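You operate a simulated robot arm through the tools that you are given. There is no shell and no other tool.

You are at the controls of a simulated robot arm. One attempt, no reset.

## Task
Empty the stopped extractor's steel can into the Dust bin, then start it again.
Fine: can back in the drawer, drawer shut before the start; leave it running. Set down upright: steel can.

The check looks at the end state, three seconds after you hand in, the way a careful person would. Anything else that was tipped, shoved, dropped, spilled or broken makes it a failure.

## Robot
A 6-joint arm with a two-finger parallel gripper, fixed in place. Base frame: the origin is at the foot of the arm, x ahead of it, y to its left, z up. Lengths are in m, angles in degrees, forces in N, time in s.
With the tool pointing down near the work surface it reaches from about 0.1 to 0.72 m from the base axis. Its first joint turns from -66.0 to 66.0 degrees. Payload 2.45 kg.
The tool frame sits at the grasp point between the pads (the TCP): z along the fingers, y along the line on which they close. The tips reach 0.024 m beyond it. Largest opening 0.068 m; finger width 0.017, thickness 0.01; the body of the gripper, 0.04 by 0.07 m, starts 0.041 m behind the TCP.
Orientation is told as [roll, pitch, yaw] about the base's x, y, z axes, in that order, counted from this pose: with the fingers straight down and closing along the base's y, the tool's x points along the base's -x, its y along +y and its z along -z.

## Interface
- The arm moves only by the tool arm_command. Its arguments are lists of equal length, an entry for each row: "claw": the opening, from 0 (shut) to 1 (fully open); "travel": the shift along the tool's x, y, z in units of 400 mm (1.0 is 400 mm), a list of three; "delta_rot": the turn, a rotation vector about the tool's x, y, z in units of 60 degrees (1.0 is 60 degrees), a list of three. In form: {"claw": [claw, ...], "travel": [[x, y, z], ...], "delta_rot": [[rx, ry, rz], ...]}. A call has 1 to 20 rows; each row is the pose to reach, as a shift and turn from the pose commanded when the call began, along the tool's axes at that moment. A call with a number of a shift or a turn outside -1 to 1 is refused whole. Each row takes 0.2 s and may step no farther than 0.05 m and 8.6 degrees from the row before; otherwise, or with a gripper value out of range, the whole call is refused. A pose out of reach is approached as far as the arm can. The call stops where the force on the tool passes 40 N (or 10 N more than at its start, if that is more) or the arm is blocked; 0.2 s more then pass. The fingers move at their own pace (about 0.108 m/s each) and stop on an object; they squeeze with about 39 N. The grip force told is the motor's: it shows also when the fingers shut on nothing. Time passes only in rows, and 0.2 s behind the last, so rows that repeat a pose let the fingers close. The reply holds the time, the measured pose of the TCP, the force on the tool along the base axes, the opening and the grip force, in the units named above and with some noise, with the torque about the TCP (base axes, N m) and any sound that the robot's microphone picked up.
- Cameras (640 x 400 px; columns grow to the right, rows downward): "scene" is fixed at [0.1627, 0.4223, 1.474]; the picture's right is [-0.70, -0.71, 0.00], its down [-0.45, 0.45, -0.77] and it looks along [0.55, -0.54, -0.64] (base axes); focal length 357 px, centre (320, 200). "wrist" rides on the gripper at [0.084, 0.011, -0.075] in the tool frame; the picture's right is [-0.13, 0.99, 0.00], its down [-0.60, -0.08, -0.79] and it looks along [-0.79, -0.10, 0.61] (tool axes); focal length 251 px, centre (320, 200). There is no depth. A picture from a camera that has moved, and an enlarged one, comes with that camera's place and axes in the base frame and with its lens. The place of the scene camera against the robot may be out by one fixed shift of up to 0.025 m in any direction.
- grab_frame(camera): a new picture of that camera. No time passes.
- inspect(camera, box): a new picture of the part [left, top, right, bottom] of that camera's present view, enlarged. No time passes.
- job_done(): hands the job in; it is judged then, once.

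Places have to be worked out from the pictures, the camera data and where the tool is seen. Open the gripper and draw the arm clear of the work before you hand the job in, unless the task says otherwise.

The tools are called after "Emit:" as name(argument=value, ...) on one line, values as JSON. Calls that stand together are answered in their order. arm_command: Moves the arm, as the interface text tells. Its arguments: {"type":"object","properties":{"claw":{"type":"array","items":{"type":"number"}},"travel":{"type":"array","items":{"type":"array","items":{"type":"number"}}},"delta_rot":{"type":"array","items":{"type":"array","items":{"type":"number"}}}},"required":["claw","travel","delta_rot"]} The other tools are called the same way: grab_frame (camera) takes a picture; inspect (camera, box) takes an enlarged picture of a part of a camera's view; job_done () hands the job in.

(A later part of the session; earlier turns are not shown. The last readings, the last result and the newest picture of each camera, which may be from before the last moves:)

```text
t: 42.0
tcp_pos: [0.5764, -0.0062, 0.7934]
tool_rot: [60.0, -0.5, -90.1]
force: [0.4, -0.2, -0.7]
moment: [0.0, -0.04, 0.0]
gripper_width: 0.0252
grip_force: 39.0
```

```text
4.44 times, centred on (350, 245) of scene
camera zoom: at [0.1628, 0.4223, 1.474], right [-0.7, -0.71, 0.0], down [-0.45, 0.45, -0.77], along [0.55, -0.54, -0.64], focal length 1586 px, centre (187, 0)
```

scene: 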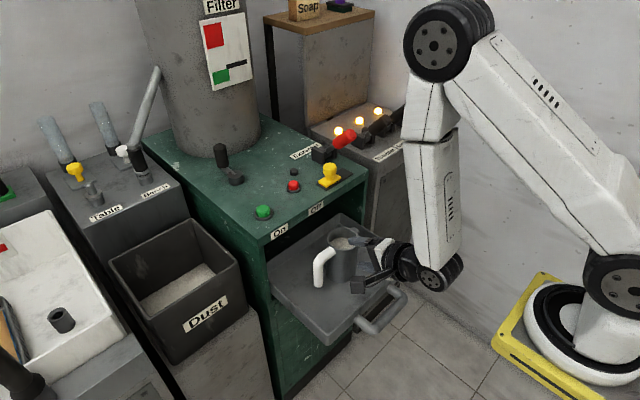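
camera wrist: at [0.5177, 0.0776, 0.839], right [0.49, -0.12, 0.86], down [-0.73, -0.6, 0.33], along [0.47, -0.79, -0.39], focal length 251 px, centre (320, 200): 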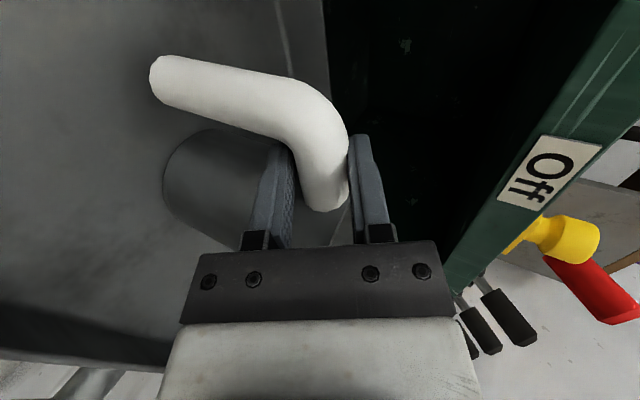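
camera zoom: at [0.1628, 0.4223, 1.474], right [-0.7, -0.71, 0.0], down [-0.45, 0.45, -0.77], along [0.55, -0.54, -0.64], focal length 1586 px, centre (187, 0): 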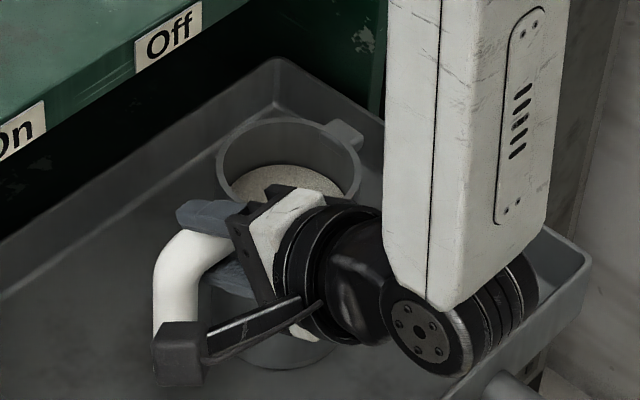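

The stub is gripped at 25 mm with almost no side load. I'll lift 2 cm gently and check the weight and any droop.

Emit:
arm_command(claw=[0, 0, 0, 0], travel=[[0, 0.011, -0.00625], [0, 0.022, -0.0125], [0, 0.0325, -0.01875], [0, 0.0433, -0.025]], delta_rot=[[0, 0, 0], [0, 0, 0], [0, 0, 0], [0, 0, 0]])

Emit:
grab_frame(camera="wrist")

Emit:
inspect(camera="scene", box=[290, 200, 410, 290])

```text
t: 43.0
tcp_pos: [0.577, -0.0067, 0.813]
tool_rot: [60.0, -0.5, -90.1]
force: [-0.7, 0.7, -2.7]
moment: [0.18, 0.05, 0.02]
gripper_width: 0.0252
grip_force: 39.1
```

```text
taken
camera wrist: at [0.5176, 0.0772, 0.858], right [0.49, -0.12, 0.86], down [-0.73, -0.6, 0.33], along [0.47, -0.79, -0.39], focal length 251 px, centre (320, 200)
```

wrist: 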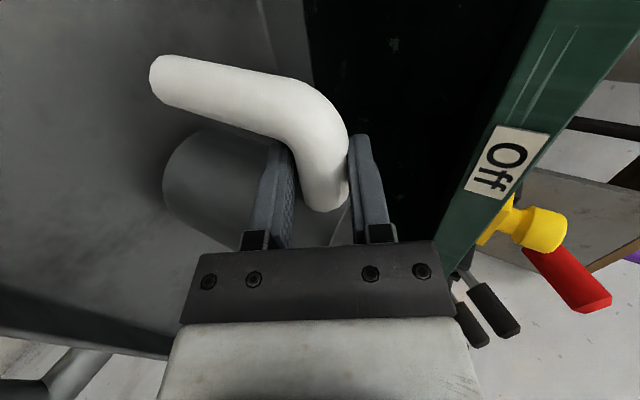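

```text
4.44 times, centred on (350, 245) of scene
camera zoom: at [0.1628, 0.4223, 1.474], right [-0.7, -0.71, 0.0], down [-0.45, 0.45, -0.77], along [0.55, -0.54, -0.64], focal length 1586 px, centre (187, 0)
```

zoom: 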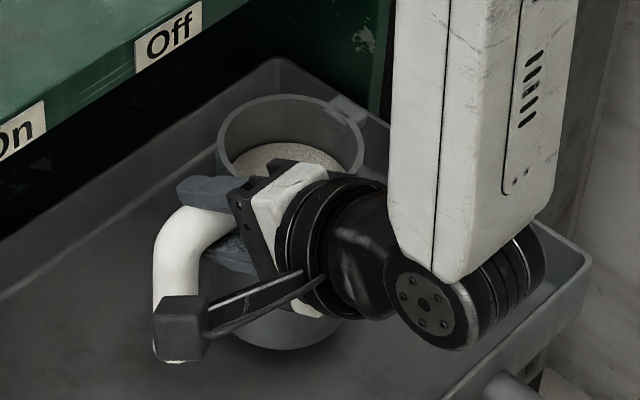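

The can weighs about 2.7 N and hangs without drooping. But with this 30°-down tool tilt the wrist would be near-singular over the bin, so a level tool is better. I'll set the can back down, release, and re-grip with the tool horizontal.

Emit:
arm_command(claw=[0, 0, 0, 0, 0, 0], travel=[[0, -0.011, 0.00625], [0, -0.022, 0.0125], [0, -0.0325, 0.01875], [0, -0.038, 0.0219], [0, -0.043, 0.0248], [0, -0.043, 0.0248]], delta_rot=[[0, 0, 0], [0, 0, 0], [0, 0, 0], [0, 0, 0], [0, 0, 0], [0, 0, 0]])

```text
t: 44.4
tcp_pos: [0.5788, -0.0069, 0.7941]
tool_rot: [60.3, -0.5, -90.1]
force: [-0.5, 1.1, 2.5]
moment: [-0.3, 0.09, -0.09]
gripper_width: 0.0253
grip_force: 38.8
```

The can is resting on the tray with light upward contact. I'll open and back straight out along the tool axis.

Emit:
arm_command(claw=[0.5, 0.7, 0.75, 0.75, 0.75, 0.75], travel=[[0, 0, 0], [0, 0, 0], [0, 0, -0.06], [0, 0, -0.12], [0, 0, -0.18], [0, 0, -0.24]], delta_rot=[[0, 0, 0], [0, 0, 0], [0, 0, 0], [0, 0, 0], [0, 0, 0], [0, 0, 0]])

Emit:
grab_frame(camera="scene")

```text
t: 45.8
tcp_pos: [0.4952, -0.005, 0.8414]
tool_rot: [60.2, -0.5, -90.1]
force: [0.4, 0.3, -0.2]
moment: [-0.01, 0.01, -0.01]
gripper_width: 0.0511
grip_force: 0.0
```

```text
taken
```

scene: 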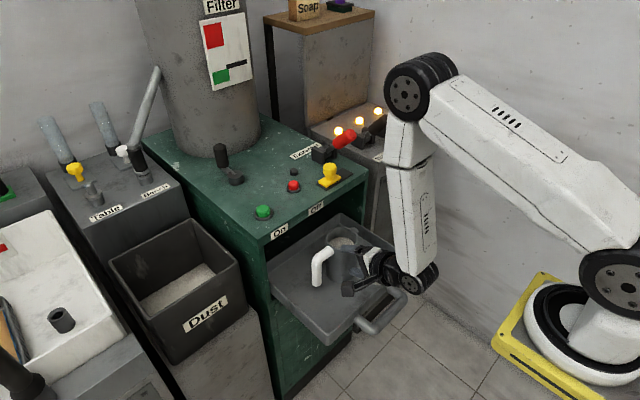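

The can stands upright in the tray. I'll rise in front of the machine while pitching the tool to horizontal.

Emit:
arm_command(claw=[0.75, 0.75, 0.75, 0.75, 0.75, 0.75], travel=[[0, 0.08, -0.03], [0, 0.15, -0.03], [0, 0.21, -0.03], [0, 0.27, -0.025], [0, 0.32, -0.022], [0, 0.363, -0.022]], delta_rot=[[0, 0, 0], [-0.1, 0, 0], [-0.2, 0, 0], [-0.3, 0, 0], [-0.4, 0, 0], [-0.5, 0, 0]])

```text
t: 47.2
tcp_pos: [0.5618, -0.003, 0.9712]
tool_rot: [90.3, -0.4, -90.1]
force: [1.2, -1.1, 0.4]
moment: [-0.03, 0.01, 0.0]
gripper_width: 0.0508
grip_force: 0.0
```

The tool is level. I'll test the pour roll (+120°) empty-handed in this arm configuration.

Emit:
arm_command(claw=[0.75, 0.75, 0.75, 0.75, 0.75, 0.75, 0.75, 0.75], travel=[[0, 0, 0], [0, 0, 0], [0, 0, 0], [0, 0, 0], [0, 0, 0], [0, 0, 0], [0, 0, 0], [0, 0, 0]], delta_rot=[[0, 0, 0.125], [0, 0, 0.25], [0, 0, 0.375], [0, 0, 0.5], [0, 0, 0.625], [0, 0, 0.75], [0, 0, 0.875], [0, 0, 1]])

Emit:
arm_command(claw=[0.75, 0.75, 0.75, 0.75, 0.75, 0.75, 0.75, 0.75], travel=[[0, 0, 0], [0, 0, 0], [0, 0, 0], [0, 0, 0], [0, 0, 0], [0, 0, 0], [0, 0, 0], [0, 0, 0]], delta_rot=[[0, 0, 0.125], [0, 0, 0.25], [0, 0, 0.375], [0, 0, 0.5], [0, 0, 0.625], [0, 0, 0.75], [0, 0, 0.875], [0, 0, 1]])

```text
t: 49.0
tcp_pos: [0.5599, -0.0057, 0.9725]
tool_rot: [90.1, 59.7, -89.9]
force: [-0.1, 0.5, 0.8]
moment: [-0.04, 0.01, 0.03]
gripper_width: 0.0513
grip_force: 0.0
```

```text
t: 50.8
tcp_pos: [0.5594, -0.0057, 0.9722]
tool_rot: [90.4, 82.0, -89.7]
force: [-0.4, 0.0, -0.2]
moment: [-0.01, -0.02, -0.03]
gripper_width: 0.0509
grip_force: 0.0
out of reach, approached as far as the arm can: row 4, 5, 6, 7, 8
```

The roll joint stops at about 172°, so starting at φ=+90 leaves only 82° of pour. I'll turn the gripper the other way (φ=-90, camera on the -y side), which leaves plenty of range.

Emit:
arm_command(claw=[0.75, 0.75, 0.75, 0.75, 0.75, 0.75, 0.75, 0.75], travel=[[0, 0, 0], [0, 0, 0], [0, 0, 0], [0, 0, 0], [0, 0, 0], [0, 0, 0], [0, 0, 0], [0, 0, 0]], delta_rot=[[0, 0, -0.125], [0, 0, -0.25], [0, 0, -0.375], [0, 0, -0.5], [0, 0, -0.625], [0, 0, -0.75], [0, 0, -0.875], [0, 0, -1]])

Emit:
arm_command(claw=[0.75, 0.75, 0.75, 0.75, 0.75, 0.75, 0.75, 0.75], travel=[[0, 0, 0], [0, 0, 0], [0, 0, 0], [0, 0, 0], [0, 0, 0], [0, 0, 0], [0, 0, 0], [0, 0, 0]], delta_rot=[[0, 0, -0.125], [0, 0, -0.25], [0, 0, -0.375], [0, 0, -0.5], [0, 0, -0.625], [0, 0, -0.75], [0, 0, -0.875], [0, 0, -1]])

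Emit:
arm_command(claw=[0.75, 0.75, 0.75, 0.75, 0.75, 0.75, 0.75, 0.75], travel=[[0, 0, 0], [0, 0, 0], [0, 0, 0], [0, 0, 0], [0, 0, 0], [0, 0, 0], [0, 0, 0], [0, 0, 0]], delta_rot=[[0, 0, -0.125], [0, 0, -0.25], [0, 0, -0.375], [0, 0, -0.5], [0, 0, -0.625], [0, 0, -0.75], [0, 0, -0.875], [0, 0, -1]])

Emit:
arm_command(claw=[0.75, 0.75, 0.75, 0.75, 0.75, 0.75, 0.75, 0.75], travel=[[0, 0, 0], [0, 0, 0], [0, 0, 0], [0, 0, 0], [0, 0, 0], [0, 0, 0], [0, 0, 0], [0, 0, 0]], delta_rot=[[0, 0, -0.125], [0, 0, -0.25], [0, 0, -0.375], [0, 0, -0.5], [0, 0, -0.625], [0, 0, -0.75], [0, 0, -0.875], [0, 0, -1]])

Emit:
arm_command(claw=[0.75, 0.75, 0.75], travel=[[0, 0, 0], [0, 0, 0], [0, 0, 0]], delta_rot=[[0, 0, -0.125], [0, 0, -0.25], [0, 0, -0.367]])

Emit:
grab_frame(camera="wrist")

Emit:
grab_frame(camera="scene")

```text
t: 52.6
tcp_pos: [0.5607, -0.0041, 0.9713]
tool_rot: [90.1, 21.9, -90.1]
force: [-0.8, 0.9, 0.8]
moment: [-0.01, -0.02, 0.01]
gripper_width: 0.0511
grip_force: 0.0
```

```text
t: 54.4
tcp_pos: [0.5606, -0.0053, 0.9721]
tool_rot: [90.0, -38.2, -90.3]
force: [-0.4, -0.3, 0.7]
moment: [0.0, -0.01, -0.01]
gripper_width: 0.051
grip_force: 0.1
```

```text
t: 56.2
tcp_pos: [0.5586, -0.0057, 0.9718]
tool_rot: [-90.4, -81.9, 90.3]
force: [0.2, -0.4, 0.5]
moment: [-0.02, 0.01, 0.01]
gripper_width: 0.0508
grip_force: 0.1
```

```text
t: 58.0
tcp_pos: [0.5603, -0.0059, 0.9724]
tool_rot: [-90.1, -21.9, 89.9]
force: [0.4, -1.1, 0.0]
moment: [0.01, 0.02, 0.0]
gripper_width: 0.0511
grip_force: 0.1
```

```text
t: 58.8
tcp_pos: [0.5599, -0.0057, 0.9727]
tool_rot: [-90.2, 0.2, 89.9]
force: [-0.7, 0.4, 1.1]
moment: [-0.02, 0.0, 0.02]
gripper_width: 0.0508
grip_force: 0.0
```

```text
taken
camera wrist: at [0.4842, -0.0897, 0.9603], right [0.0, 0.13, -0.99], down [-0.79, 0.61, 0.08], along [0.61, 0.79, 0.1], focal length 251 px, centre (320, 200)
```

wrist: 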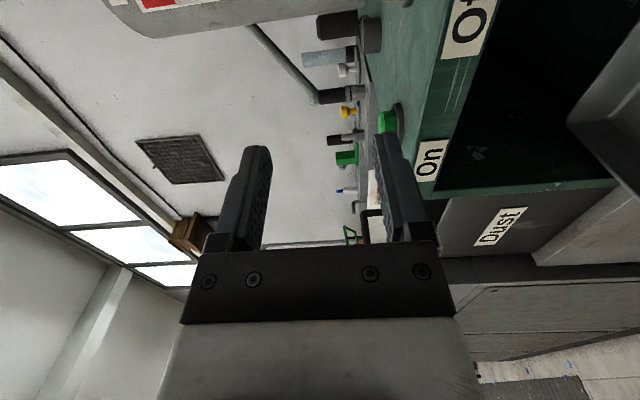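

```text
taken
```

scene: 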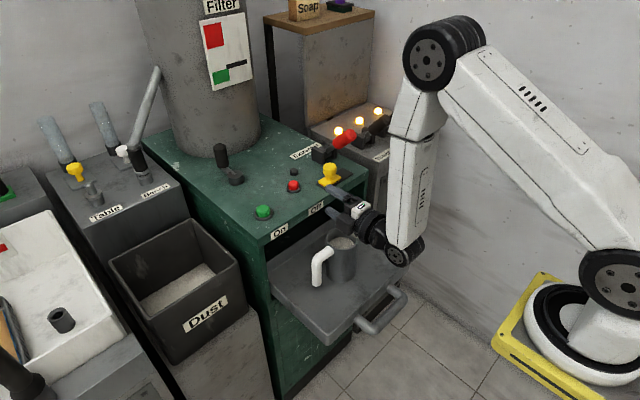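

Now the gripper has φ=-90° with the tool level. Before picking the can up, I'll rehearse the carry path empty: up, across in front of the machine to y≈0.39, then out over the bin.

Emit:
arm_command(claw=[0.75, 0.75, 0.75, 0.75, 0.75, 0.75, 0.75, 0.75, 0.75, 0.75, 0.75, 0.75], travel=[[0, -0.08, 0], [0, -0.15, 0], [-0.1, -0.15, 0], [-0.2, -0.15, 0], [-0.3, -0.15, 0], [-0.4, -0.15, 0], [-0.5, -0.15, 0], [-0.6, -0.15, 0], [-0.7, -0.15, 0], [-0.8, -0.15, 0], [-0.9, -0.15, 0], [-0.99, -0.15, 0]], delta_rot=[[0, 0, 0], [0, 0, 0], [0, 0, 0], [0, 0, 0], [0, 0, 0], [0, 0, 0], [0, 0, 0], [0, 0, 0], [0, 0, 0], [0, 0, 0], [0, 0, 0], [0, 0, 0]])

Emit:
grab_frame(camera="scene")

Emit:
grab_frame(camera="wrist")

```text
t: 61.4
tcp_pos: [0.5629, 0.3901, 1.0341]
tool_rot: [-90.0, 0.1, 89.8]
force: [0.1, -0.1, -0.5]
moment: [-0.02, 0.0, 0.0]
gripper_width: 0.051
grip_force: 0.2
```

```text
taken
```

scene: 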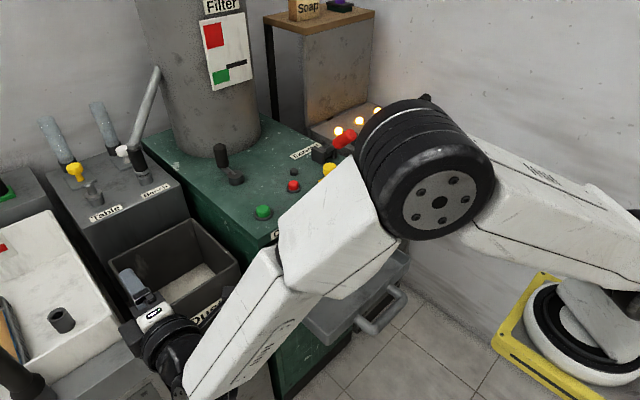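

```text
taken
camera wrist: at [0.487, 0.3065, 1.023], right [0.0, 0.13, -0.99], down [-0.79, 0.61, 0.08], along [0.61, 0.79, 0.1], focal length 251 px, centre (320, 200)
```

wrist: 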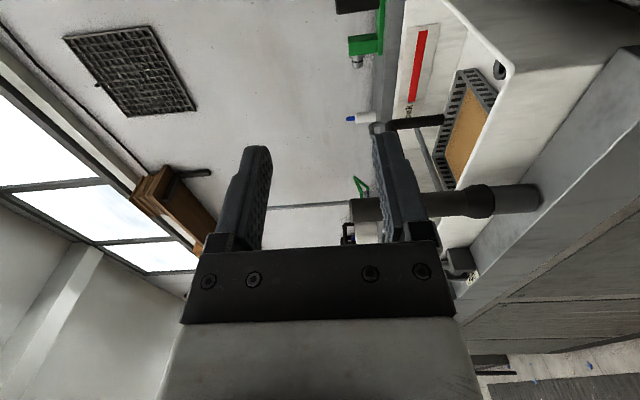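

The crossing works. A black-gripped pole stands near (0.67, 0.57), well clear of this path. I'll extend over the bin.

Emit:
arm_command(claw=[0.75, 0.75, 0.75, 0.75, 0.75, 0.75], travel=[[0, 0, 0.085], [0, 0, 0.17], [0, 0, 0.255], [0, 0, 0.34], [0, 0, 0.425], [0, 0, 0.506]], delta_rot=[[0, 0, 0], [0, 0, 0], [0, 0, 0], [0, 0, 0], [0, 0, 0], [0, 0, 0]])

Emit:
grab_frame(camera="scene")

```text
t: 62.8
tcp_pos: [0.7633, 0.388, 1.0343]
tool_rot: [-90.1, 0.1, 89.9]
force: [-0.2, 0.5, -0.6]
moment: [-0.04, 0.04, 0.0]
gripper_width: 0.051
grip_force: 0.1
```

```text
taken
```

scene: 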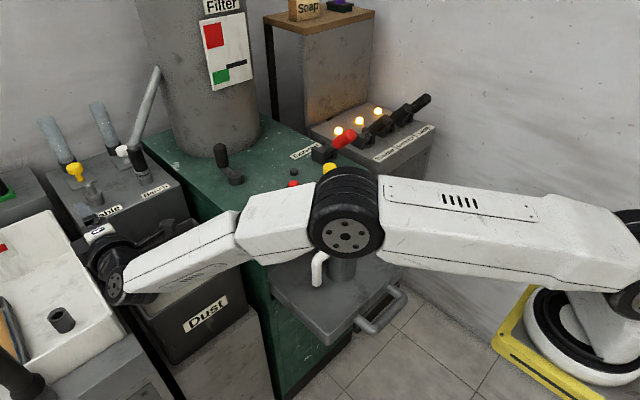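

Reach is fine here. I'll rehearse the pour roll with the coordinated y shift that keeps the spout over the bin centre, and check for limits.

Emit:
arm_command(claw=[0.75, 0.75, 0.75, 0.75, 0.75, 0.75, 0.75, 0.75], travel=[[0.001, 0, 0], [0.006, 0, 0], [0.016, 0, 0], [0.031, 0, 0], [0.05, 0, 0], [0.074, 0, 0], [0.099, 0, 0], [0.129, 0, 0]], delta_rot=[[0, 0, 0.125], [0, 0, 0.25], [0, 0, 0.375], [0, 0, 0.5], [0, 0, 0.625], [0, 0, 0.75], [0, 0, 0.875], [0, 0, 1]])

Emit:
arm_command(claw=[0.75, 0.75, 0.75, 0.75, 0.75, 0.75, 0.75, 0.75], travel=[[0.0159, -0.0275, 0], [0.0329, -0.0569, 0], [0.0506, -0.0877, 0], [0.0688, -0.1191, 0], [0.0869, -0.1505, 0], [0.105, -0.1819, 0], [0.1225, -0.2122, 0], [0.1393, -0.2412, 0]], delta_rot=[[0, 0, 0.125], [0, 0, 0.25], [0, 0, 0.375], [0, 0, 0.5], [0, 0, 0.625], [0, 0, 0.75], [0, 0, 0.875], [0, 0, 1]])

Emit:
grab_frame(camera="scene")

Emit:
grab_frame(camera="wrist")

```text
t: 64.6
tcp_pos: [0.7625, 0.3376, 1.0315]
tool_rot: [-90.3, -60.1, 90.1]
force: [-0.5, -0.6, 0.4]
moment: [0.01, -0.03, 0.0]
gripper_width: 0.0509
grip_force: 0.2
```

```text
t: 66.4
tcp_pos: [0.7623, 0.2291, 1.0324]
tool_rot: [90.1, -59.9, -90.2]
force: [-0.4, -0.2, -0.8]
moment: [0.02, -0.01, -0.01]
gripper_width: 0.0511
grip_force: 0.1
```

```text
taken
```

scene: 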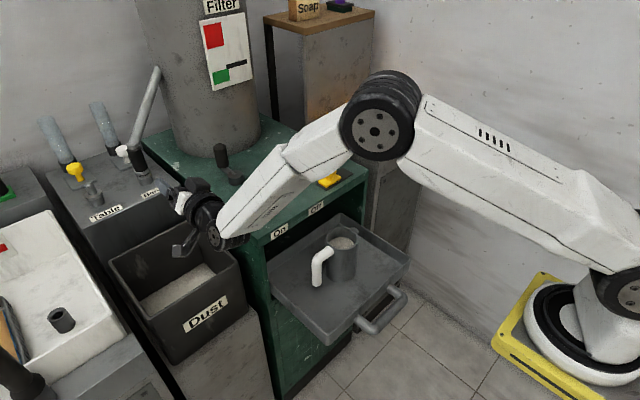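

```text
taken
camera wrist: at [0.6868, 0.2801, 0.9634], right [0.0, 0.79, 0.61], down [-0.79, -0.37, 0.48], along [0.61, -0.48, 0.63], focal length 251 px, centre (320, 200)
```

wrist: 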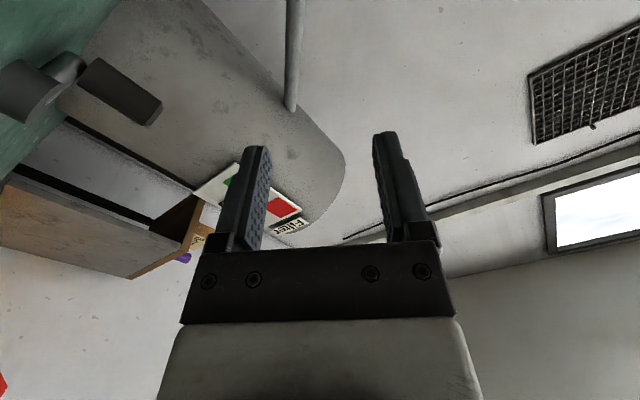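

The full 120° pour motion works without hitting limits. I'll undo the roll and go back to the can.

Emit:
arm_command(claw=[0.75, 0.75, 0.75, 0.75, 0.75, 0.75, 0.75, 0.75], travel=[[0, 0, 0], [0, 0, 0], [0, 0, 0], [0, 0, 0], [0, 0, 0], [0, 0, 0], [0, 0, 0], [0, 0, 0]], delta_rot=[[0, 0, -0.125], [0, 0, -0.25], [0, 0, -0.375], [0, 0, -0.5], [0, 0, -0.625], [0, 0, -0.75], [0, 0, -0.875], [0, 0, -1]])

Emit:
arm_command(claw=[0.75, 0.75, 0.75, 0.75, 0.75, 0.75, 0.75, 0.75], travel=[[0, 0, -0.06], [0, 0, -0.12], [0, 0, -0.18], [0, 0, -0.24], [0, 0, -0.3], [0, 0, -0.36], [0, 0, -0.42], [0, 0, -0.506]], delta_rot=[[0, 0, -0.125], [0, 0, -0.25], [0, 0, -0.375], [0, 0, -0.5], [0, 0, -0.625], [0, 0, -0.75], [0, 0, -0.875], [0, 0, -1]])

Emit:
arm_command(claw=[0.75, 0.75, 0.75, 0.75, 0.75, 0.75, 0.75], travel=[[0.1, 0, -0.03], [0.2, 0, -0.06], [0.3, 0, -0.09], [0.4, 0, -0.12], [0.48, 0, -0.14], [0.54, 0.06, -0.16], [0.589, 0.15, -0.17]], delta_rot=[[0, 0, 0], [0, 0, 0], [0, 0, 0], [0, 0, 0], [0, 0, 0], [0, 0, 0], [0, 0, 0]])

Emit:
grab_frame(camera="wrist")

Emit:
grab_frame(camera="scene")

```text
t: 68.2
tcp_pos: [0.7609, 0.2278, 1.0312]
tool_rot: [-90.1, -59.8, 90.0]
force: [0.3, 0.3, -0.6]
moment: [-0.04, 0.03, 0.04]
gripper_width: 0.0511
grip_force: 0.1
```

```text
t: 70.0
tcp_pos: [0.5585, 0.2277, 1.0294]
tool_rot: [-90.0, 0.2, 89.9]
force: [0.8, 0.0, 0.4]
moment: [0.01, 0.01, 0.02]
gripper_width: 0.051
grip_force: 0.1
```

```text
t: 71.6
tcp_pos: [0.4931, -0.0098, 0.9706]
tool_rot: [-90.0, 0.0, 89.9]
force: [0.4, -0.2, 0.1]
moment: [-0.02, 0.01, 0.0]
gripper_width: 0.0509
grip_force: 0.0
```

```text
taken
camera wrist: at [0.4177, -0.094, 0.9588], right [0.0, 0.13, -0.99], down [-0.79, 0.61, 0.08], along [0.61, 0.79, 0.1], focal length 251 px, centre (320, 200)
```

wrist: 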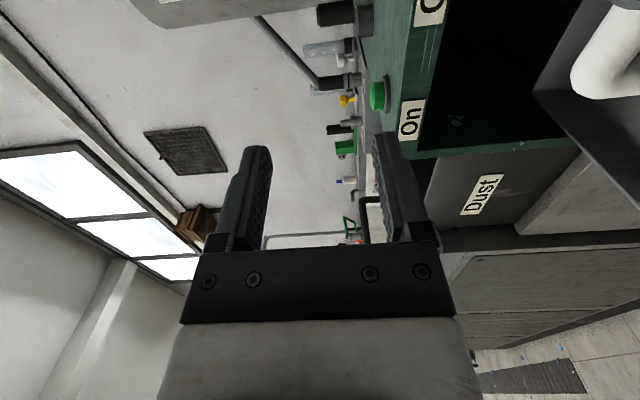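

```text
taken
```

scene: 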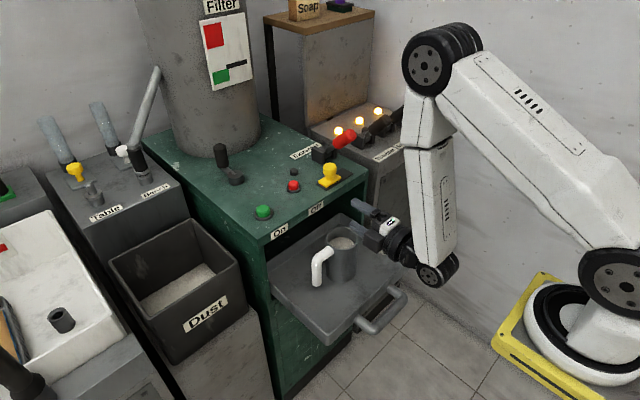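

I'll descend to a pre-grasp just in front of the stub at the same height as before (z≈0.7935).

Emit:
arm_command(claw=[0.75, 0.75, 0.75, 0.75, 0.75, 0.75], travel=[[-0.002, 0.08, 0.02], [-0.004, 0.16, 0.03], [-0.006, 0.24, 0.04], [-0.008, 0.32, 0.05], [-0.008, 0.39, 0.06], [-0.008, 0.443, 0.0675]], delta_rot=[[0, 0, 0], [0, 0, 0], [0, 0, 0], [0, 0, 0], [0, 0, 0], [0, 0, 0]])

Emit:
grab_frame(camera="wrist")

Emit:
inspect(camera="scene", box=[290, 200, 450, 310])

```text
t: 73.0
tcp_pos: [0.5177, -0.0049, 0.7953]
tool_rot: [-90.1, 0.0, 89.9]
force: [0.2, 0.5, 0.3]
moment: [0.02, 0.01, -0.01]
gripper_width: 0.051
grip_force: 0.1
```

```text
taken
camera wrist: at [0.4425, -0.0895, 0.7837], right [0.0, 0.13, -0.99], down [-0.79, 0.61, 0.08], along [0.61, 0.79, 0.1], focal length 251 px, centre (320, 200)
```

wrist: 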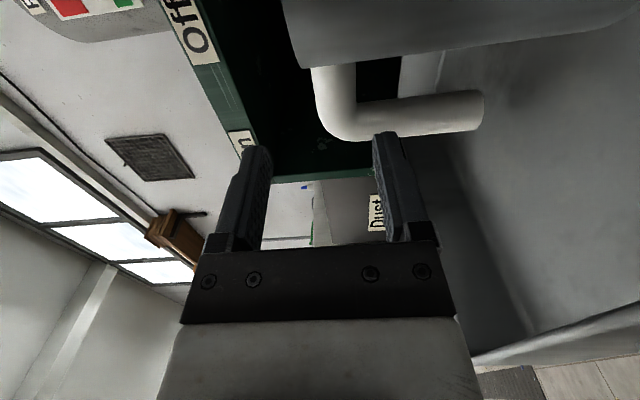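

```text
3.64 times, centred on (370, 255) of scene
camera zoom: at [0.1627, 0.4223, 1.474], right [-0.7, -0.71, 0.0], down [-0.45, 0.45, -0.77], along [0.55, -0.54, -0.64], focal length 1298 px, centre (138, 0)
```

zoom: 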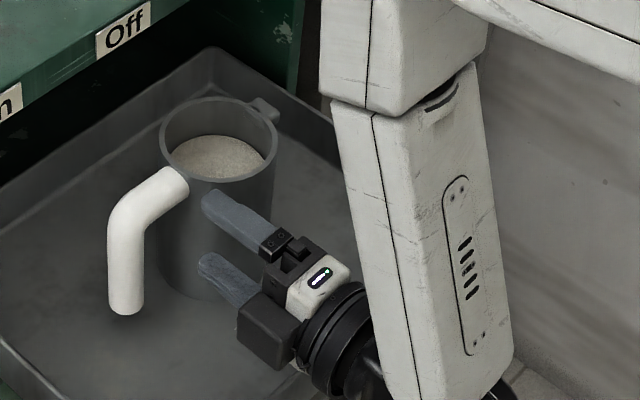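

Re-triangulating from the two wrist views, without the scene camera, puts the stub at about x≈0.588, z≈0.784. The free span is y≈-0.029 to 0.005, so earlier I was gripping nearer the fingertips. I'll shift to y=-0.012, z=0.784 and advance to x≈0.588.

Emit:
arm_command(claw=[0.75, 0.75, 0.75, 0.75, 0.75], travel=[[0.018, 0.028, 0], [0.018, 0.028, 0.045], [0.018, 0.028, 0.09], [0.018, 0.028, 0.135], [0.018, 0.028, 0.176]], delta_rot=[[0, 0, 0], [0, 0, 0], [0, 0, 0], [0, 0, 0], [0, 0, 0]])

Emit:
grab_frame(camera="wrist")

Emit:
inspect(camera="scene", box=[290, 200, 450, 310])

```text
t: 74.2
tcp_pos: [0.5885, -0.0115, 0.7841]
tool_rot: [-90.0, 0.1, 89.9]
force: [-1.0, -0.4, 0.7]
moment: [0.01, 0.01, 0.01]
gripper_width: 0.0507
grip_force: 0.2
```

```text
taken
camera wrist: at [0.5143, -0.0967, 0.7721], right [0.0, 0.13, -0.99], down [-0.79, 0.61, 0.08], along [0.61, 0.79, 0.1], focal length 251 px, centre (320, 200)
```

wrist: 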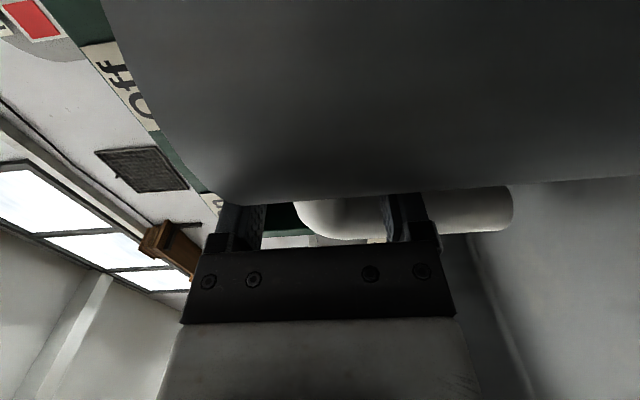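

```text
3.64 times, centred on (370, 255) of scene
camera zoom: at [0.1627, 0.4223, 1.474], right [-0.7, -0.71, 0.0], down [-0.45, 0.45, -0.77], along [0.55, -0.54, -0.64], focal length 1298 px, centre (138, 0)
```

zoom: 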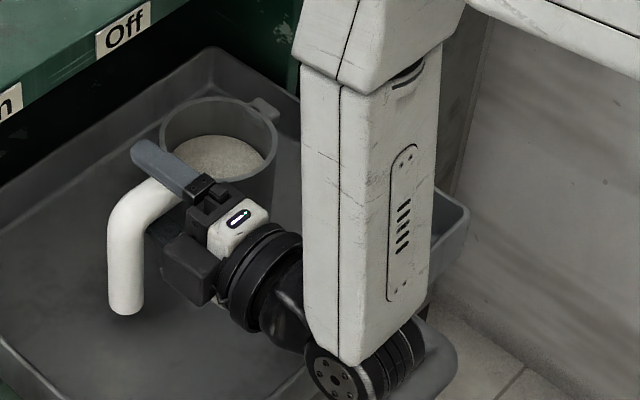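

The fingers straddle the stub and there is no contact force. I'll close the gripper.

Emit:
arm_command(claw=[0.55, 0.4, 0.2, 0, 0, 0], travel=[[0, 0, 0], [0, 0, 0], [0, 0, 0], [0, 0, 0], [0, 0, 0], [0, 0, 0]], delta_rot=[[0, 0, 0], [0, 0, 0], [0, 0, 0], [0, 0, 0], [0, 0, 0], [0, 0, 0]])

Emit:
inspect(camera="scene", box=[290, 200, 450, 310])

```text
t: 75.6
tcp_pos: [0.5897, -0.0119, 0.7853]
tool_rot: [-90.2, 0.1, 89.8]
force: [0.0, 0.4, 17.2]
moment: [-0.82, -0.03, 0.04]
gripper_width: 0.0258
grip_force: 39.3
```

```text
3.64 times, centred on (370, 255) of scene
camera zoom: at [0.1624, 0.4224, 1.474], right [-0.7, -0.71, 0.0], down [-0.45, 0.45, -0.77], along [0.55, -0.54, -0.64], focal length 1298 px, centre (138, 0)
```

zoom: 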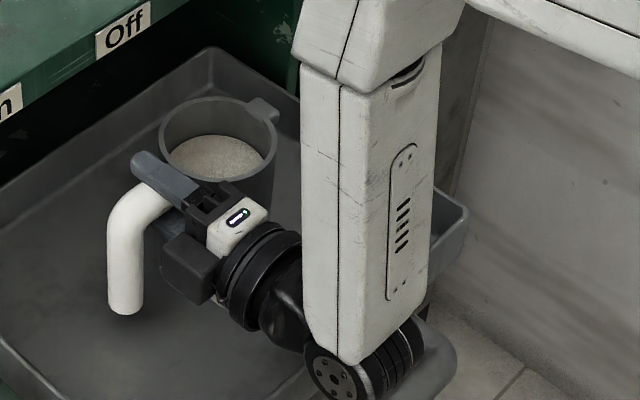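

Gripped; the 17 N upward reading just means I'm pressing it slightly into the tray. I'll lift 2 cm gently and check.

Emit:
arm_command(claw=[0, 0, 0, 0], travel=[[0, -0.01, 0], [0, -0.022, 0], [0, -0.036, 0], [0, -0.05, 0]], delta_rot=[[0, 0, 0], [0, 0, 0], [0, 0, 0], [0, 0, 0]])

Emit:
inspect(camera="scene", box=[290, 200, 450, 310])

```text
t: 76.6
tcp_pos: [0.5887, -0.0104, 0.803]
tool_rot: [-90.1, 0.0, 89.9]
force: [-0.4, 0.1, -1.9]
moment: [0.17, -0.01, -0.01]
gripper_width: 0.0251
grip_force: 39.6
```

```text
3.64 times, centred on (370, 255) of scene
camera zoom: at [0.1628, 0.4223, 1.474], right [-0.7, -0.71, 0.0], down [-0.45, 0.45, -0.77], along [0.55, -0.54, -0.64], focal length 1298 px, centre (138, 0)
```

zoom: 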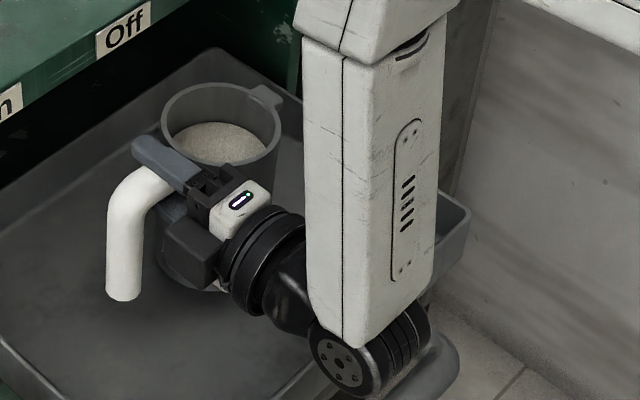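

The can hangs level. I'll lift it slowly to z≈1.03, easing 2 cm back from the machine edge.

Emit:
arm_command(claw=[0, 0, 0, 0, 0, 0, 0, 0, 0, 0, 0, 0], travel=[[0, -0.03, 0], [0, -0.075, -0.004], [0, -0.125, -0.01], [0, -0.18, -0.016], [0, -0.235, -0.022], [0, -0.29, -0.03], [0, -0.345, -0.036], [0, -0.4, -0.042], [0, -0.455, -0.05], [0, -0.51, -0.05], [0, -0.55, -0.05], [0, -0.575, -0.05]], delta_rot=[[0, 0, 0], [0, 0, 0], [0, 0, 0], [0, 0, 0], [0, 0, 0], [0, 0, 0], [0, 0, 0], [0, 0, 0], [0, 0, 0], [0, 0, 0], [0, 0, 0], [0, 0, 0]])

Emit:
grab_frame(camera="scene")

Emit:
grab_frame(camera="wrist")

```text
t: 79.2
tcp_pos: [0.5683, -0.0103, 1.0346]
tool_rot: [-90.0, 0.0, 89.9]
force: [-0.6, 0.3, -3.4]
moment: [0.14, 0.01, 0.0]
gripper_width: 0.0253
grip_force: 39.6
```

```text
taken
```

scene: 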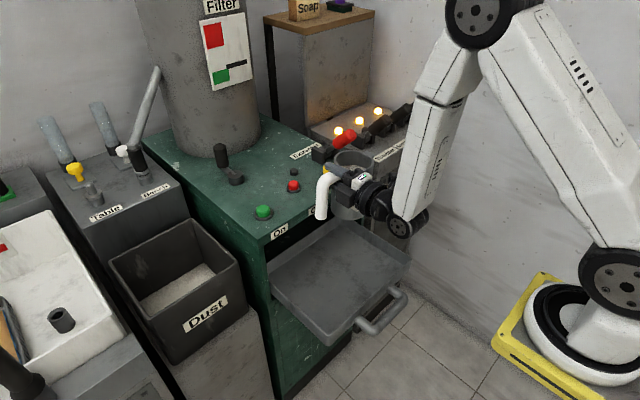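

```text
taken
camera wrist: at [0.4932, -0.0957, 1.0218], right [0.0, 0.13, -0.99], down [-0.79, 0.61, 0.08], along [0.61, 0.79, 0.1], focal length 251 px, centre (320, 200)
```

wrist: 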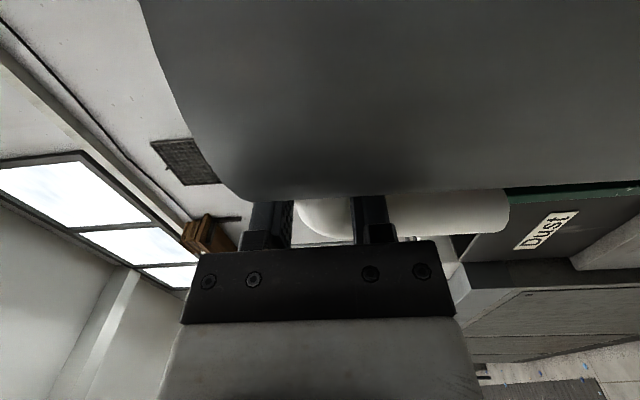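

The can is held level above the drawer. I'll carry it across in +y by 0.4 m, in front of the machine, at a gentle pace.

Emit:
arm_command(claw=[0, 0, 0, 0, 0, 0, 0, 0, 0, 0, 0, 0, 0, 0, 0, 0, 0, 0, 0, 0], travel=[[-0.02, 0, 0], [-0.06, 0, 0], [-0.115, 0, 0], [-0.17, 0, 0], [-0.225, 0, 0], [-0.28, 0, 0], [-0.335, 0, 0], [-0.39, 0, 0], [-0.445, 0, 0], [-0.5, 0, 0], [-0.555, 0, 0], [-0.61, 0, 0], [-0.665, 0, 0], [-0.72, 0, 0], [-0.775, 0, 0], [-0.83, 0, 0], [-0.885, 0, 0], [-0.94, 0, 0], [-0.98, 0, 0], [-1, 0, 0]], delta_rot=[[0, 0, 0], [0, 0, 0], [0, 0, 0], [0, 0, 0], [0, 0, 0], [0, 0, 0], [0, 0, 0], [0, 0, 0], [0, 0, 0], [0, 0, 0], [0, 0, 0], [0, 0, 0], [0, 0, 0], [0, 0, 0], [0, 0, 0], [0, 0, 0], [0, 0, 0], [0, 0, 0], [0, 0, 0], [0, 0, 0]])

Emit:
grab_frame(camera="scene")

```text
t: 83.4
tcp_pos: [0.5689, 0.3883, 1.0346]
tool_rot: [-90.0, 0.0, 89.9]
force: [-0.3, -0.7, -2.8]
moment: [0.14, 0.03, -0.04]
gripper_width: 0.0251
grip_force: 39.2
```

```text
taken
```

scene: 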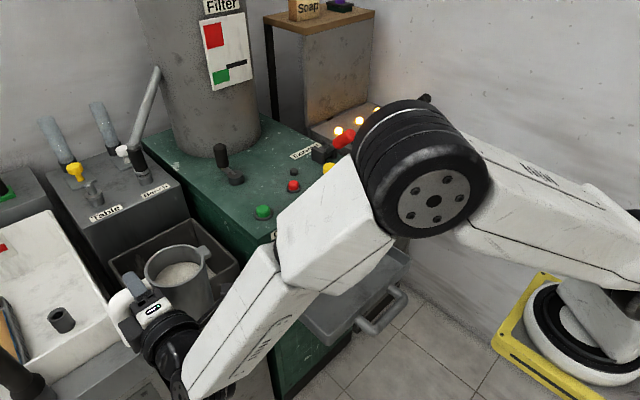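

Level and steady. I'll extend +x by 0.206 m to bring the can over the bin, whose interior I put at about x 0.69–0.88, y 0.18–0.36, with the rim at z≈0.835.

Emit:
arm_command(claw=[0, 0, 0, 0, 0, 0, 0, 0, 0, 0, 0, 0], travel=[[0, 0, 0.02], [0, 0, 0.06], [0, 0, 0.11], [0, 0, 0.16], [0, 0, 0.21], [0, 0, 0.26], [0, 0, 0.31], [0, 0, 0.36], [0, 0, 0.41], [0, 0, 0.46], [0, 0, 0.5], [0, 0, 0.515]], delta_rot=[[0, 0, 0], [0, 0, 0], [0, 0, 0], [0, 0, 0], [0, 0, 0], [0, 0, 0], [0, 0, 0], [0, 0, 0], [0, 0, 0], [0, 0, 0], [0, 0, 0], [0, 0, 0]])

Emit:
grab_frame(camera="scene")

Emit:
inspect(camera="scene", box=[60, 150, 260, 320])

```text
t: 86.0
tcp_pos: [0.7758, 0.3876, 1.0332]
tool_rot: [-90.0, 0.0, 89.9]
force: [0.5, -0.3, -3.5]
moment: [0.12, 0.0, -0.02]
gripper_width: 0.0251
grip_force: 38.9
```

```text
taken
```

scene: 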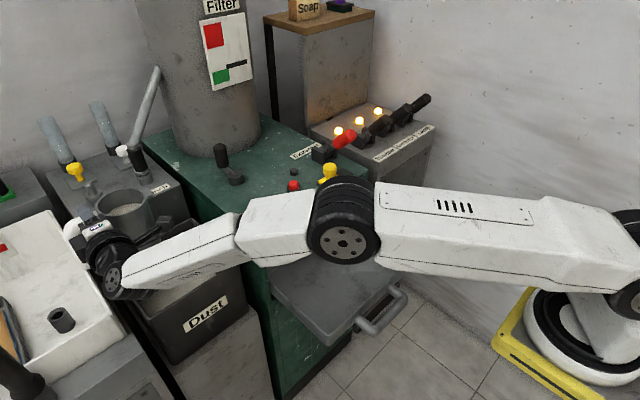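

```text
2.35 times, centred on (160, 235) of scene
camera zoom: at [0.1628, 0.4224, 1.474], right [-0.7, -0.71, 0.0], down [-0.45, 0.45, -0.77], along [0.55, -0.54, -0.64], focal length 840 px, centre (696, 118)
```

zoom: 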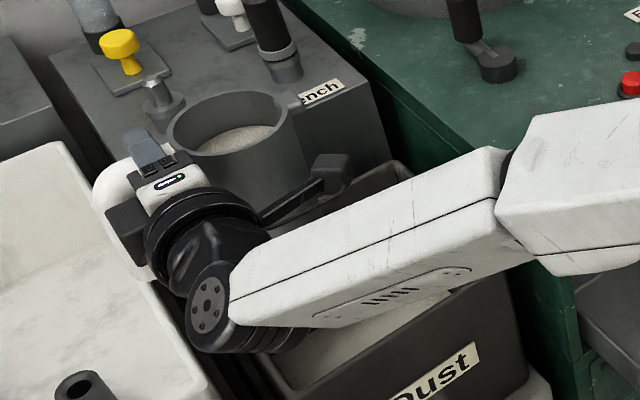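

The can is over the bin with its spout near y≈0.277. I'll begin the pour slowly: roll 60° while shifting so the spout stays over the bin centre.

Emit:
arm_command(claw=[0, 0, 0, 0, 0, 0, 0, 0, 0, 0, 0, 0, 0, 0, 0, 0], travel=[[-0.0008, 0, 0], [0, 0, 0], [0.0015, 0, 0], [0.004, 0, 0], [0.008, 0, 0], [0.0135, 0, 0], [0.02, 0, 0], [0.027, 0, 0], [0.036, 0, 0], [0.0455, 0, 0], [0.056, 0, 0], [0.0675, 0, 0], [0.08, 0, 0], [0.093, 0, 0], [0.107, 0, 0], [0.122, 0, 0]], delta_rot=[[0, 0, 0.0625], [0, 0, 0.125], [0, 0, 0.1875], [0, 0, 0.25], [0, 0, 0.3125], [0, 0, 0.375], [0, 0, 0.4375], [0, 0, 0.5], [0, 0, 0.5625], [0, 0, 0.625], [0, 0, 0.6875], [0, 0, 0.75], [0, 0, 0.8125], [0, 0, 0.875], [0, 0, 0.9375], [0, 0, 1]])

Emit:
grab_frame(camera="scene")

Emit:
inspect(camera="scene", box=[60, 150, 260, 320])

```text
t: 89.4
tcp_pos: [0.7746, 0.3405, 1.0335]
tool_rot: [-90.1, -60.0, 89.9]
force: [0.6, -0.7, -3.6]
moment: [-0.14, 0.01, 0.02]
gripper_width: 0.0253
grip_force: 38.9
```

```text
taken
```

scene: 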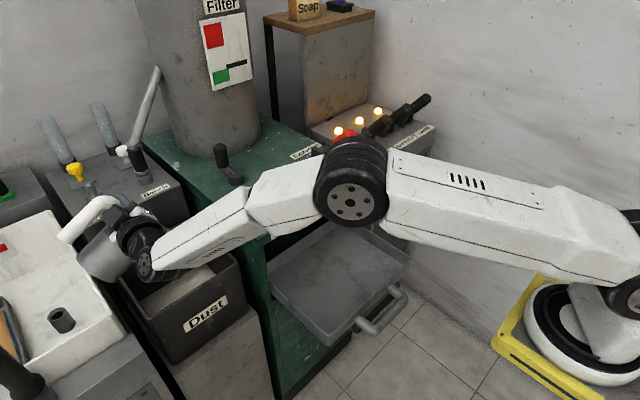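

```text
2.35 times, centred on (160, 235) of scene
camera zoom: at [0.1628, 0.4224, 1.474], right [-0.7, -0.71, 0.0], down [-0.45, 0.45, -0.77], along [0.55, -0.54, -0.64], focal length 840 px, centre (696, 118)
```

zoom: 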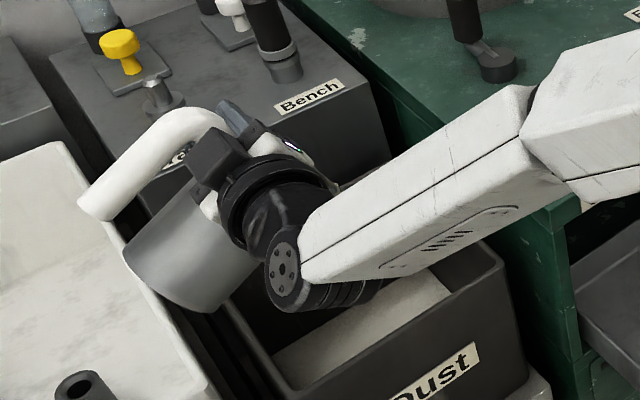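

Tilted 60° and held securely. I'll continue the roll to 120° with the matching shift.

Emit:
arm_command(claw=[0, 0, 0, 0, 0, 0, 0, 0, 0, 0, 0, 0, 0, 0, 0, 0], travel=[[0.0078, -0.0134, 0], [0.0158, -0.0273, 0], [0.0241, -0.0418, 0], [0.0326, -0.0565, 0], [0.0414, -0.0717, 0], [0.0503, -0.087, 0], [0.0593, -0.1026, 0], [0.0684, -0.1184, 0], [0.0775, -0.1342, 0], [0.0866, -0.15, 0], [0.0958, -0.1658, 0], [0.1048, -0.1814, 0], [0.1138, -0.197, 0], [0.1225, -0.2122, 0], [0.131, -0.2269, 0], [0.1394, -0.2414, 0]], delta_rot=[[0, 0, 0.0625], [0, 0, 0.125], [0, 0, 0.1875], [0, 0, 0.25], [0, 0, 0.3125], [0, 0, 0.375], [0, 0, 0.4375], [0, 0, 0.5], [0, 0, 0.5625], [0, 0, 0.625], [0, 0, 0.6875], [0, 0, 0.75], [0, 0, 0.8125], [0, 0, 0.875], [0, 0, 0.9375], [0, 0, 1]])

Emit:
grab_frame(camera="scene")

Emit:
inspect(camera="scene", box=[60, 150, 260, 320])

Emit:
grab_frame(camera="wrist")

```text
t: 92.8
tcp_pos: [0.775, 0.2273, 1.0309]
tool_rot: [90.1, -60.0, -90.2]
force: [0.2, 0.0, -2.4]
moment: [-0.3, 0.0, -0.01]
gripper_width: 0.025
grip_force: 39.0
```

```text
taken
```

scene: 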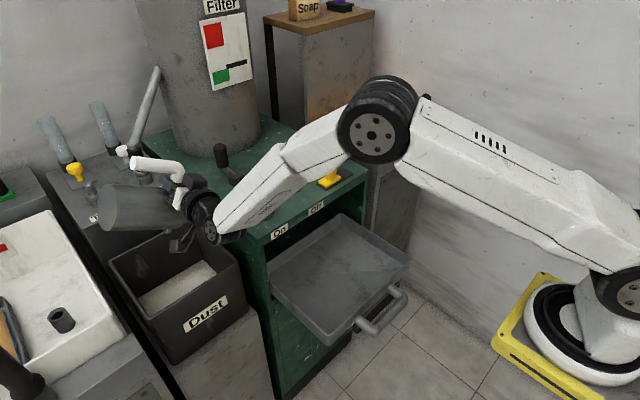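

```text
2.35 times, centred on (160, 235) of scene
camera zoom: at [0.1628, 0.4224, 1.474], right [-0.7, -0.71, 0.0], down [-0.45, 0.45, -0.77], along [0.55, -0.54, -0.64], focal length 840 px, centre (696, 118)
```

zoom: 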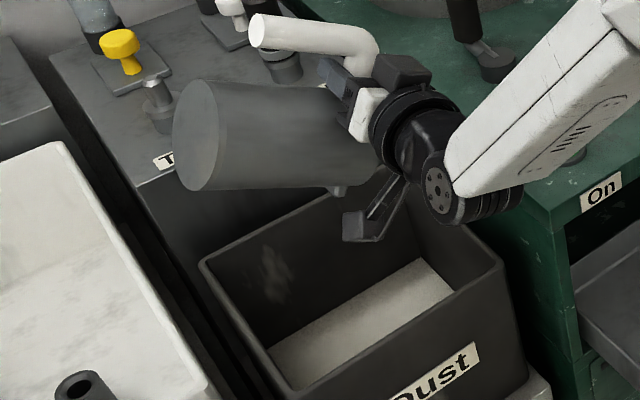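

```text
taken
camera wrist: at [0.7003, 0.2781, 0.9643], right [0.0, 0.79, 0.61], down [-0.79, -0.37, 0.48], along [0.61, -0.48, 0.63], focal length 251 px, centre (320, 200)
```

wrist: 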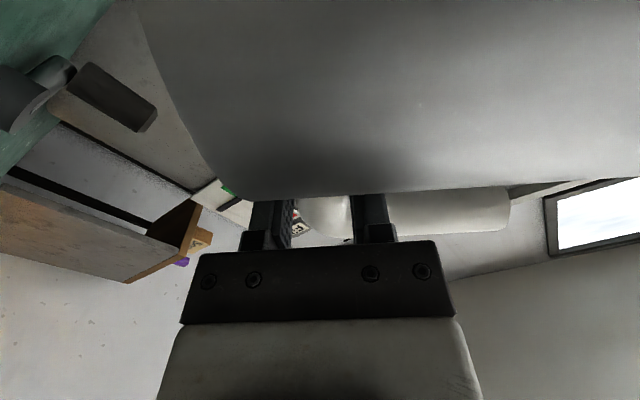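

At 120° the can is well over the bin. I'll roll another 20° and dwell about a second so everything runs out.

Emit:
arm_command(claw=[0, 0, 0, 0, 0, 0, 0, 0, 0, 0, 0], travel=[[-0.0065, -0.011, 0], [-0.013, -0.022, 0], [-0.0195, -0.0335, 0], [-0.026, -0.0445, 0], [-0.0325, -0.056, 0], [-0.0388, -0.067, 0], [-0.0388, -0.067, 0], [-0.0388, -0.067, 0], [-0.0388, -0.067, 0], [-0.0388, -0.067, 0], [-0.0388, -0.067, 0]], delta_rot=[[0, 0, 0.0556], [0, 0, 0.1111], [0, 0, 0.1667], [0, 0, 0.2222], [0, 0, 0.2778], [0, 0, 0.3333], [0, 0, 0.3333], [0, 0, 0.3333], [0, 0, 0.3333], [0, 0, 0.3333], [0, 0, 0.3333]])

Emit:
inspect(camera="scene", box=[60, 150, 260, 320])

```text
t: 95.2
tcp_pos: [0.7748, 0.198, 1.0335]
tool_rot: [90.1, -40.0, -90.3]
force: [-0.6, 0.2, -2.9]
moment: [-0.31, -0.04, 0.02]
gripper_width: 0.0251
grip_force: 39.0
```

```text
2.35 times, centred on (160, 235) of scene
camera zoom: at [0.1628, 0.4224, 1.474], right [-0.7, -0.71, 0.0], down [-0.45, 0.45, -0.77], along [0.55, -0.54, -0.64], focal length 840 px, centre (696, 118)
```

zoom: 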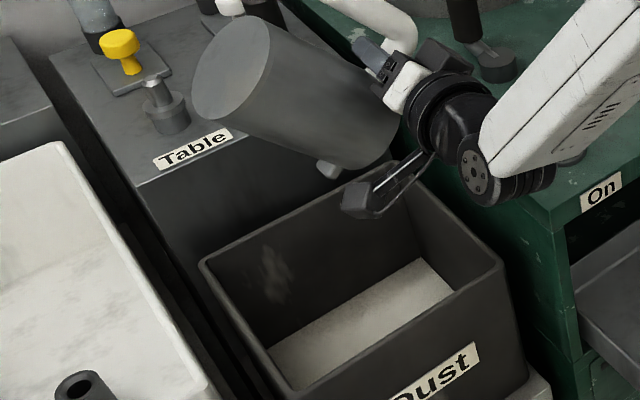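

I'll roll back upright along the same path, keeping the can over the bin.

Emit:
arm_command(claw=[0, 0, 0, 0], travel=[[0.0149, 0.0125, 0], [0.0297, 0.0249, 0], [0.0446, 0.0374, 0], [0.0594, 0.0498, 0]], delta_rot=[[0, 0, -0.0833], [0, 0, -0.1667], [0, 0, -0.25], [0, 0, -0.3333]])

Emit:
arm_command(claw=[0, 0, 0, 0, 0, 0, 0, 0, 0, 0], travel=[[0.0139, 0.0241, 0], [0.0279, 0.0483, 0], [0.0418, 0.0724, 0], [0.0558, 0.0966, 0], [0.0697, 0.1207, 0], [0.0836, 0.1448, 0], [0.0976, 0.169, 0], [0.1115, 0.1931, 0], [0.1255, 0.2173, 0], [0.1394, 0.2414, 0]], delta_rot=[[0, 0, -0.1], [0, 0, -0.2], [0, 0, -0.3], [0, 0, -0.4], [0, 0, -0.5], [0, 0, -0.6], [0, 0, -0.7], [0, 0, -0.8], [0, 0, -0.9], [0, 0, -1]])

Emit:
arm_command(claw=[0, 0, 0, 0, 0, 0, 0, 0, 0, 0], travel=[[-0.0061, 0.0106, 0], [-0.0122, 0.0211, 0], [-0.0183, 0.0317, 0], [-0.0244, 0.0422, 0], [-0.0305, 0.0528, 0], [-0.0366, 0.0634, 0], [-0.0427, 0.0739, 0], [-0.0488, 0.0845, 0], [-0.0549, 0.095, 0], [-0.061, 0.1056, 0]], delta_rot=[[0, 0, -0.1], [0, 0, -0.2], [0, 0, -0.3], [0, 0, -0.4], [0, 0, -0.5], [0, 0, -0.6], [0, 0, -0.7], [0, 0, -0.8], [0, 0, -0.9], [0, 0, -1]])

Emit:
inspect(camera="scene", box=[60, 150, 260, 320])

Emit:
grab_frame(camera="scene")

```text
t: 96.2
tcp_pos: [0.7755, 0.2276, 1.0318]
tool_rot: [90.1, -60.2, -90.2]
force: [0.2, 0.3, -3.1]
moment: [-0.29, 0.02, -0.01]
gripper_width: 0.0251
grip_force: 39.1
```

```text
t: 98.4
tcp_pos: [0.7761, 0.3385, 1.0345]
tool_rot: [-90.0, -59.8, 89.9]
force: [-0.1, 0.5, -2.8]
moment: [-0.17, -0.02, 0.0]
gripper_width: 0.025
grip_force: 39.2
```

```text
t: 100.6
tcp_pos: [0.7749, 0.3879, 1.0328]
tool_rot: [-90.0, 0.2, 89.9]
force: [0.1, 0.2, -3.8]
moment: [0.17, 0.01, -0.01]
gripper_width: 0.0254
grip_force: 39.1
```

```text
2.35 times, centred on (160, 235) of scene
camera zoom: at [0.1628, 0.4224, 1.474], right [-0.7, -0.71, 0.0], down [-0.45, 0.45, -0.77], along [0.55, -0.54, -0.64], focal length 840 px, centre (696, 118)
```

zoom: 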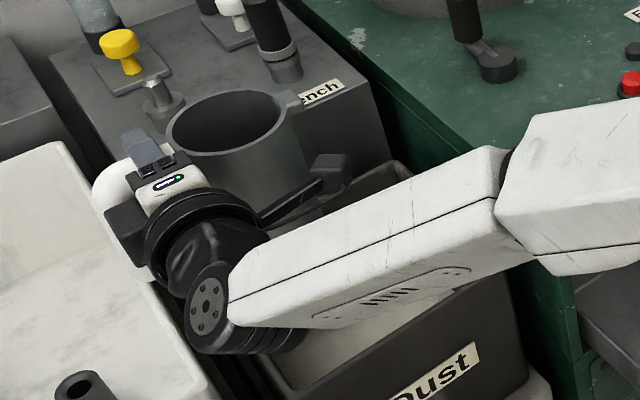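

```text
taken
```

scene: 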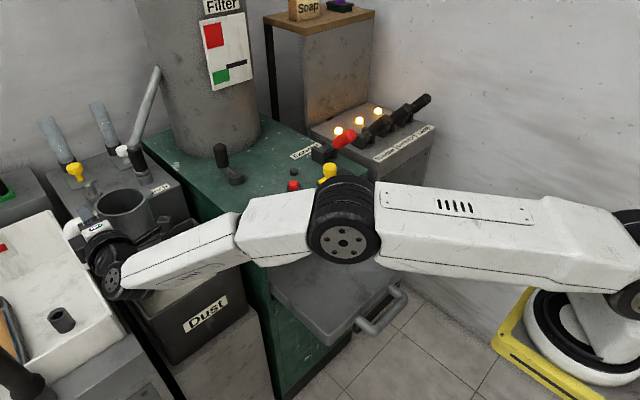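

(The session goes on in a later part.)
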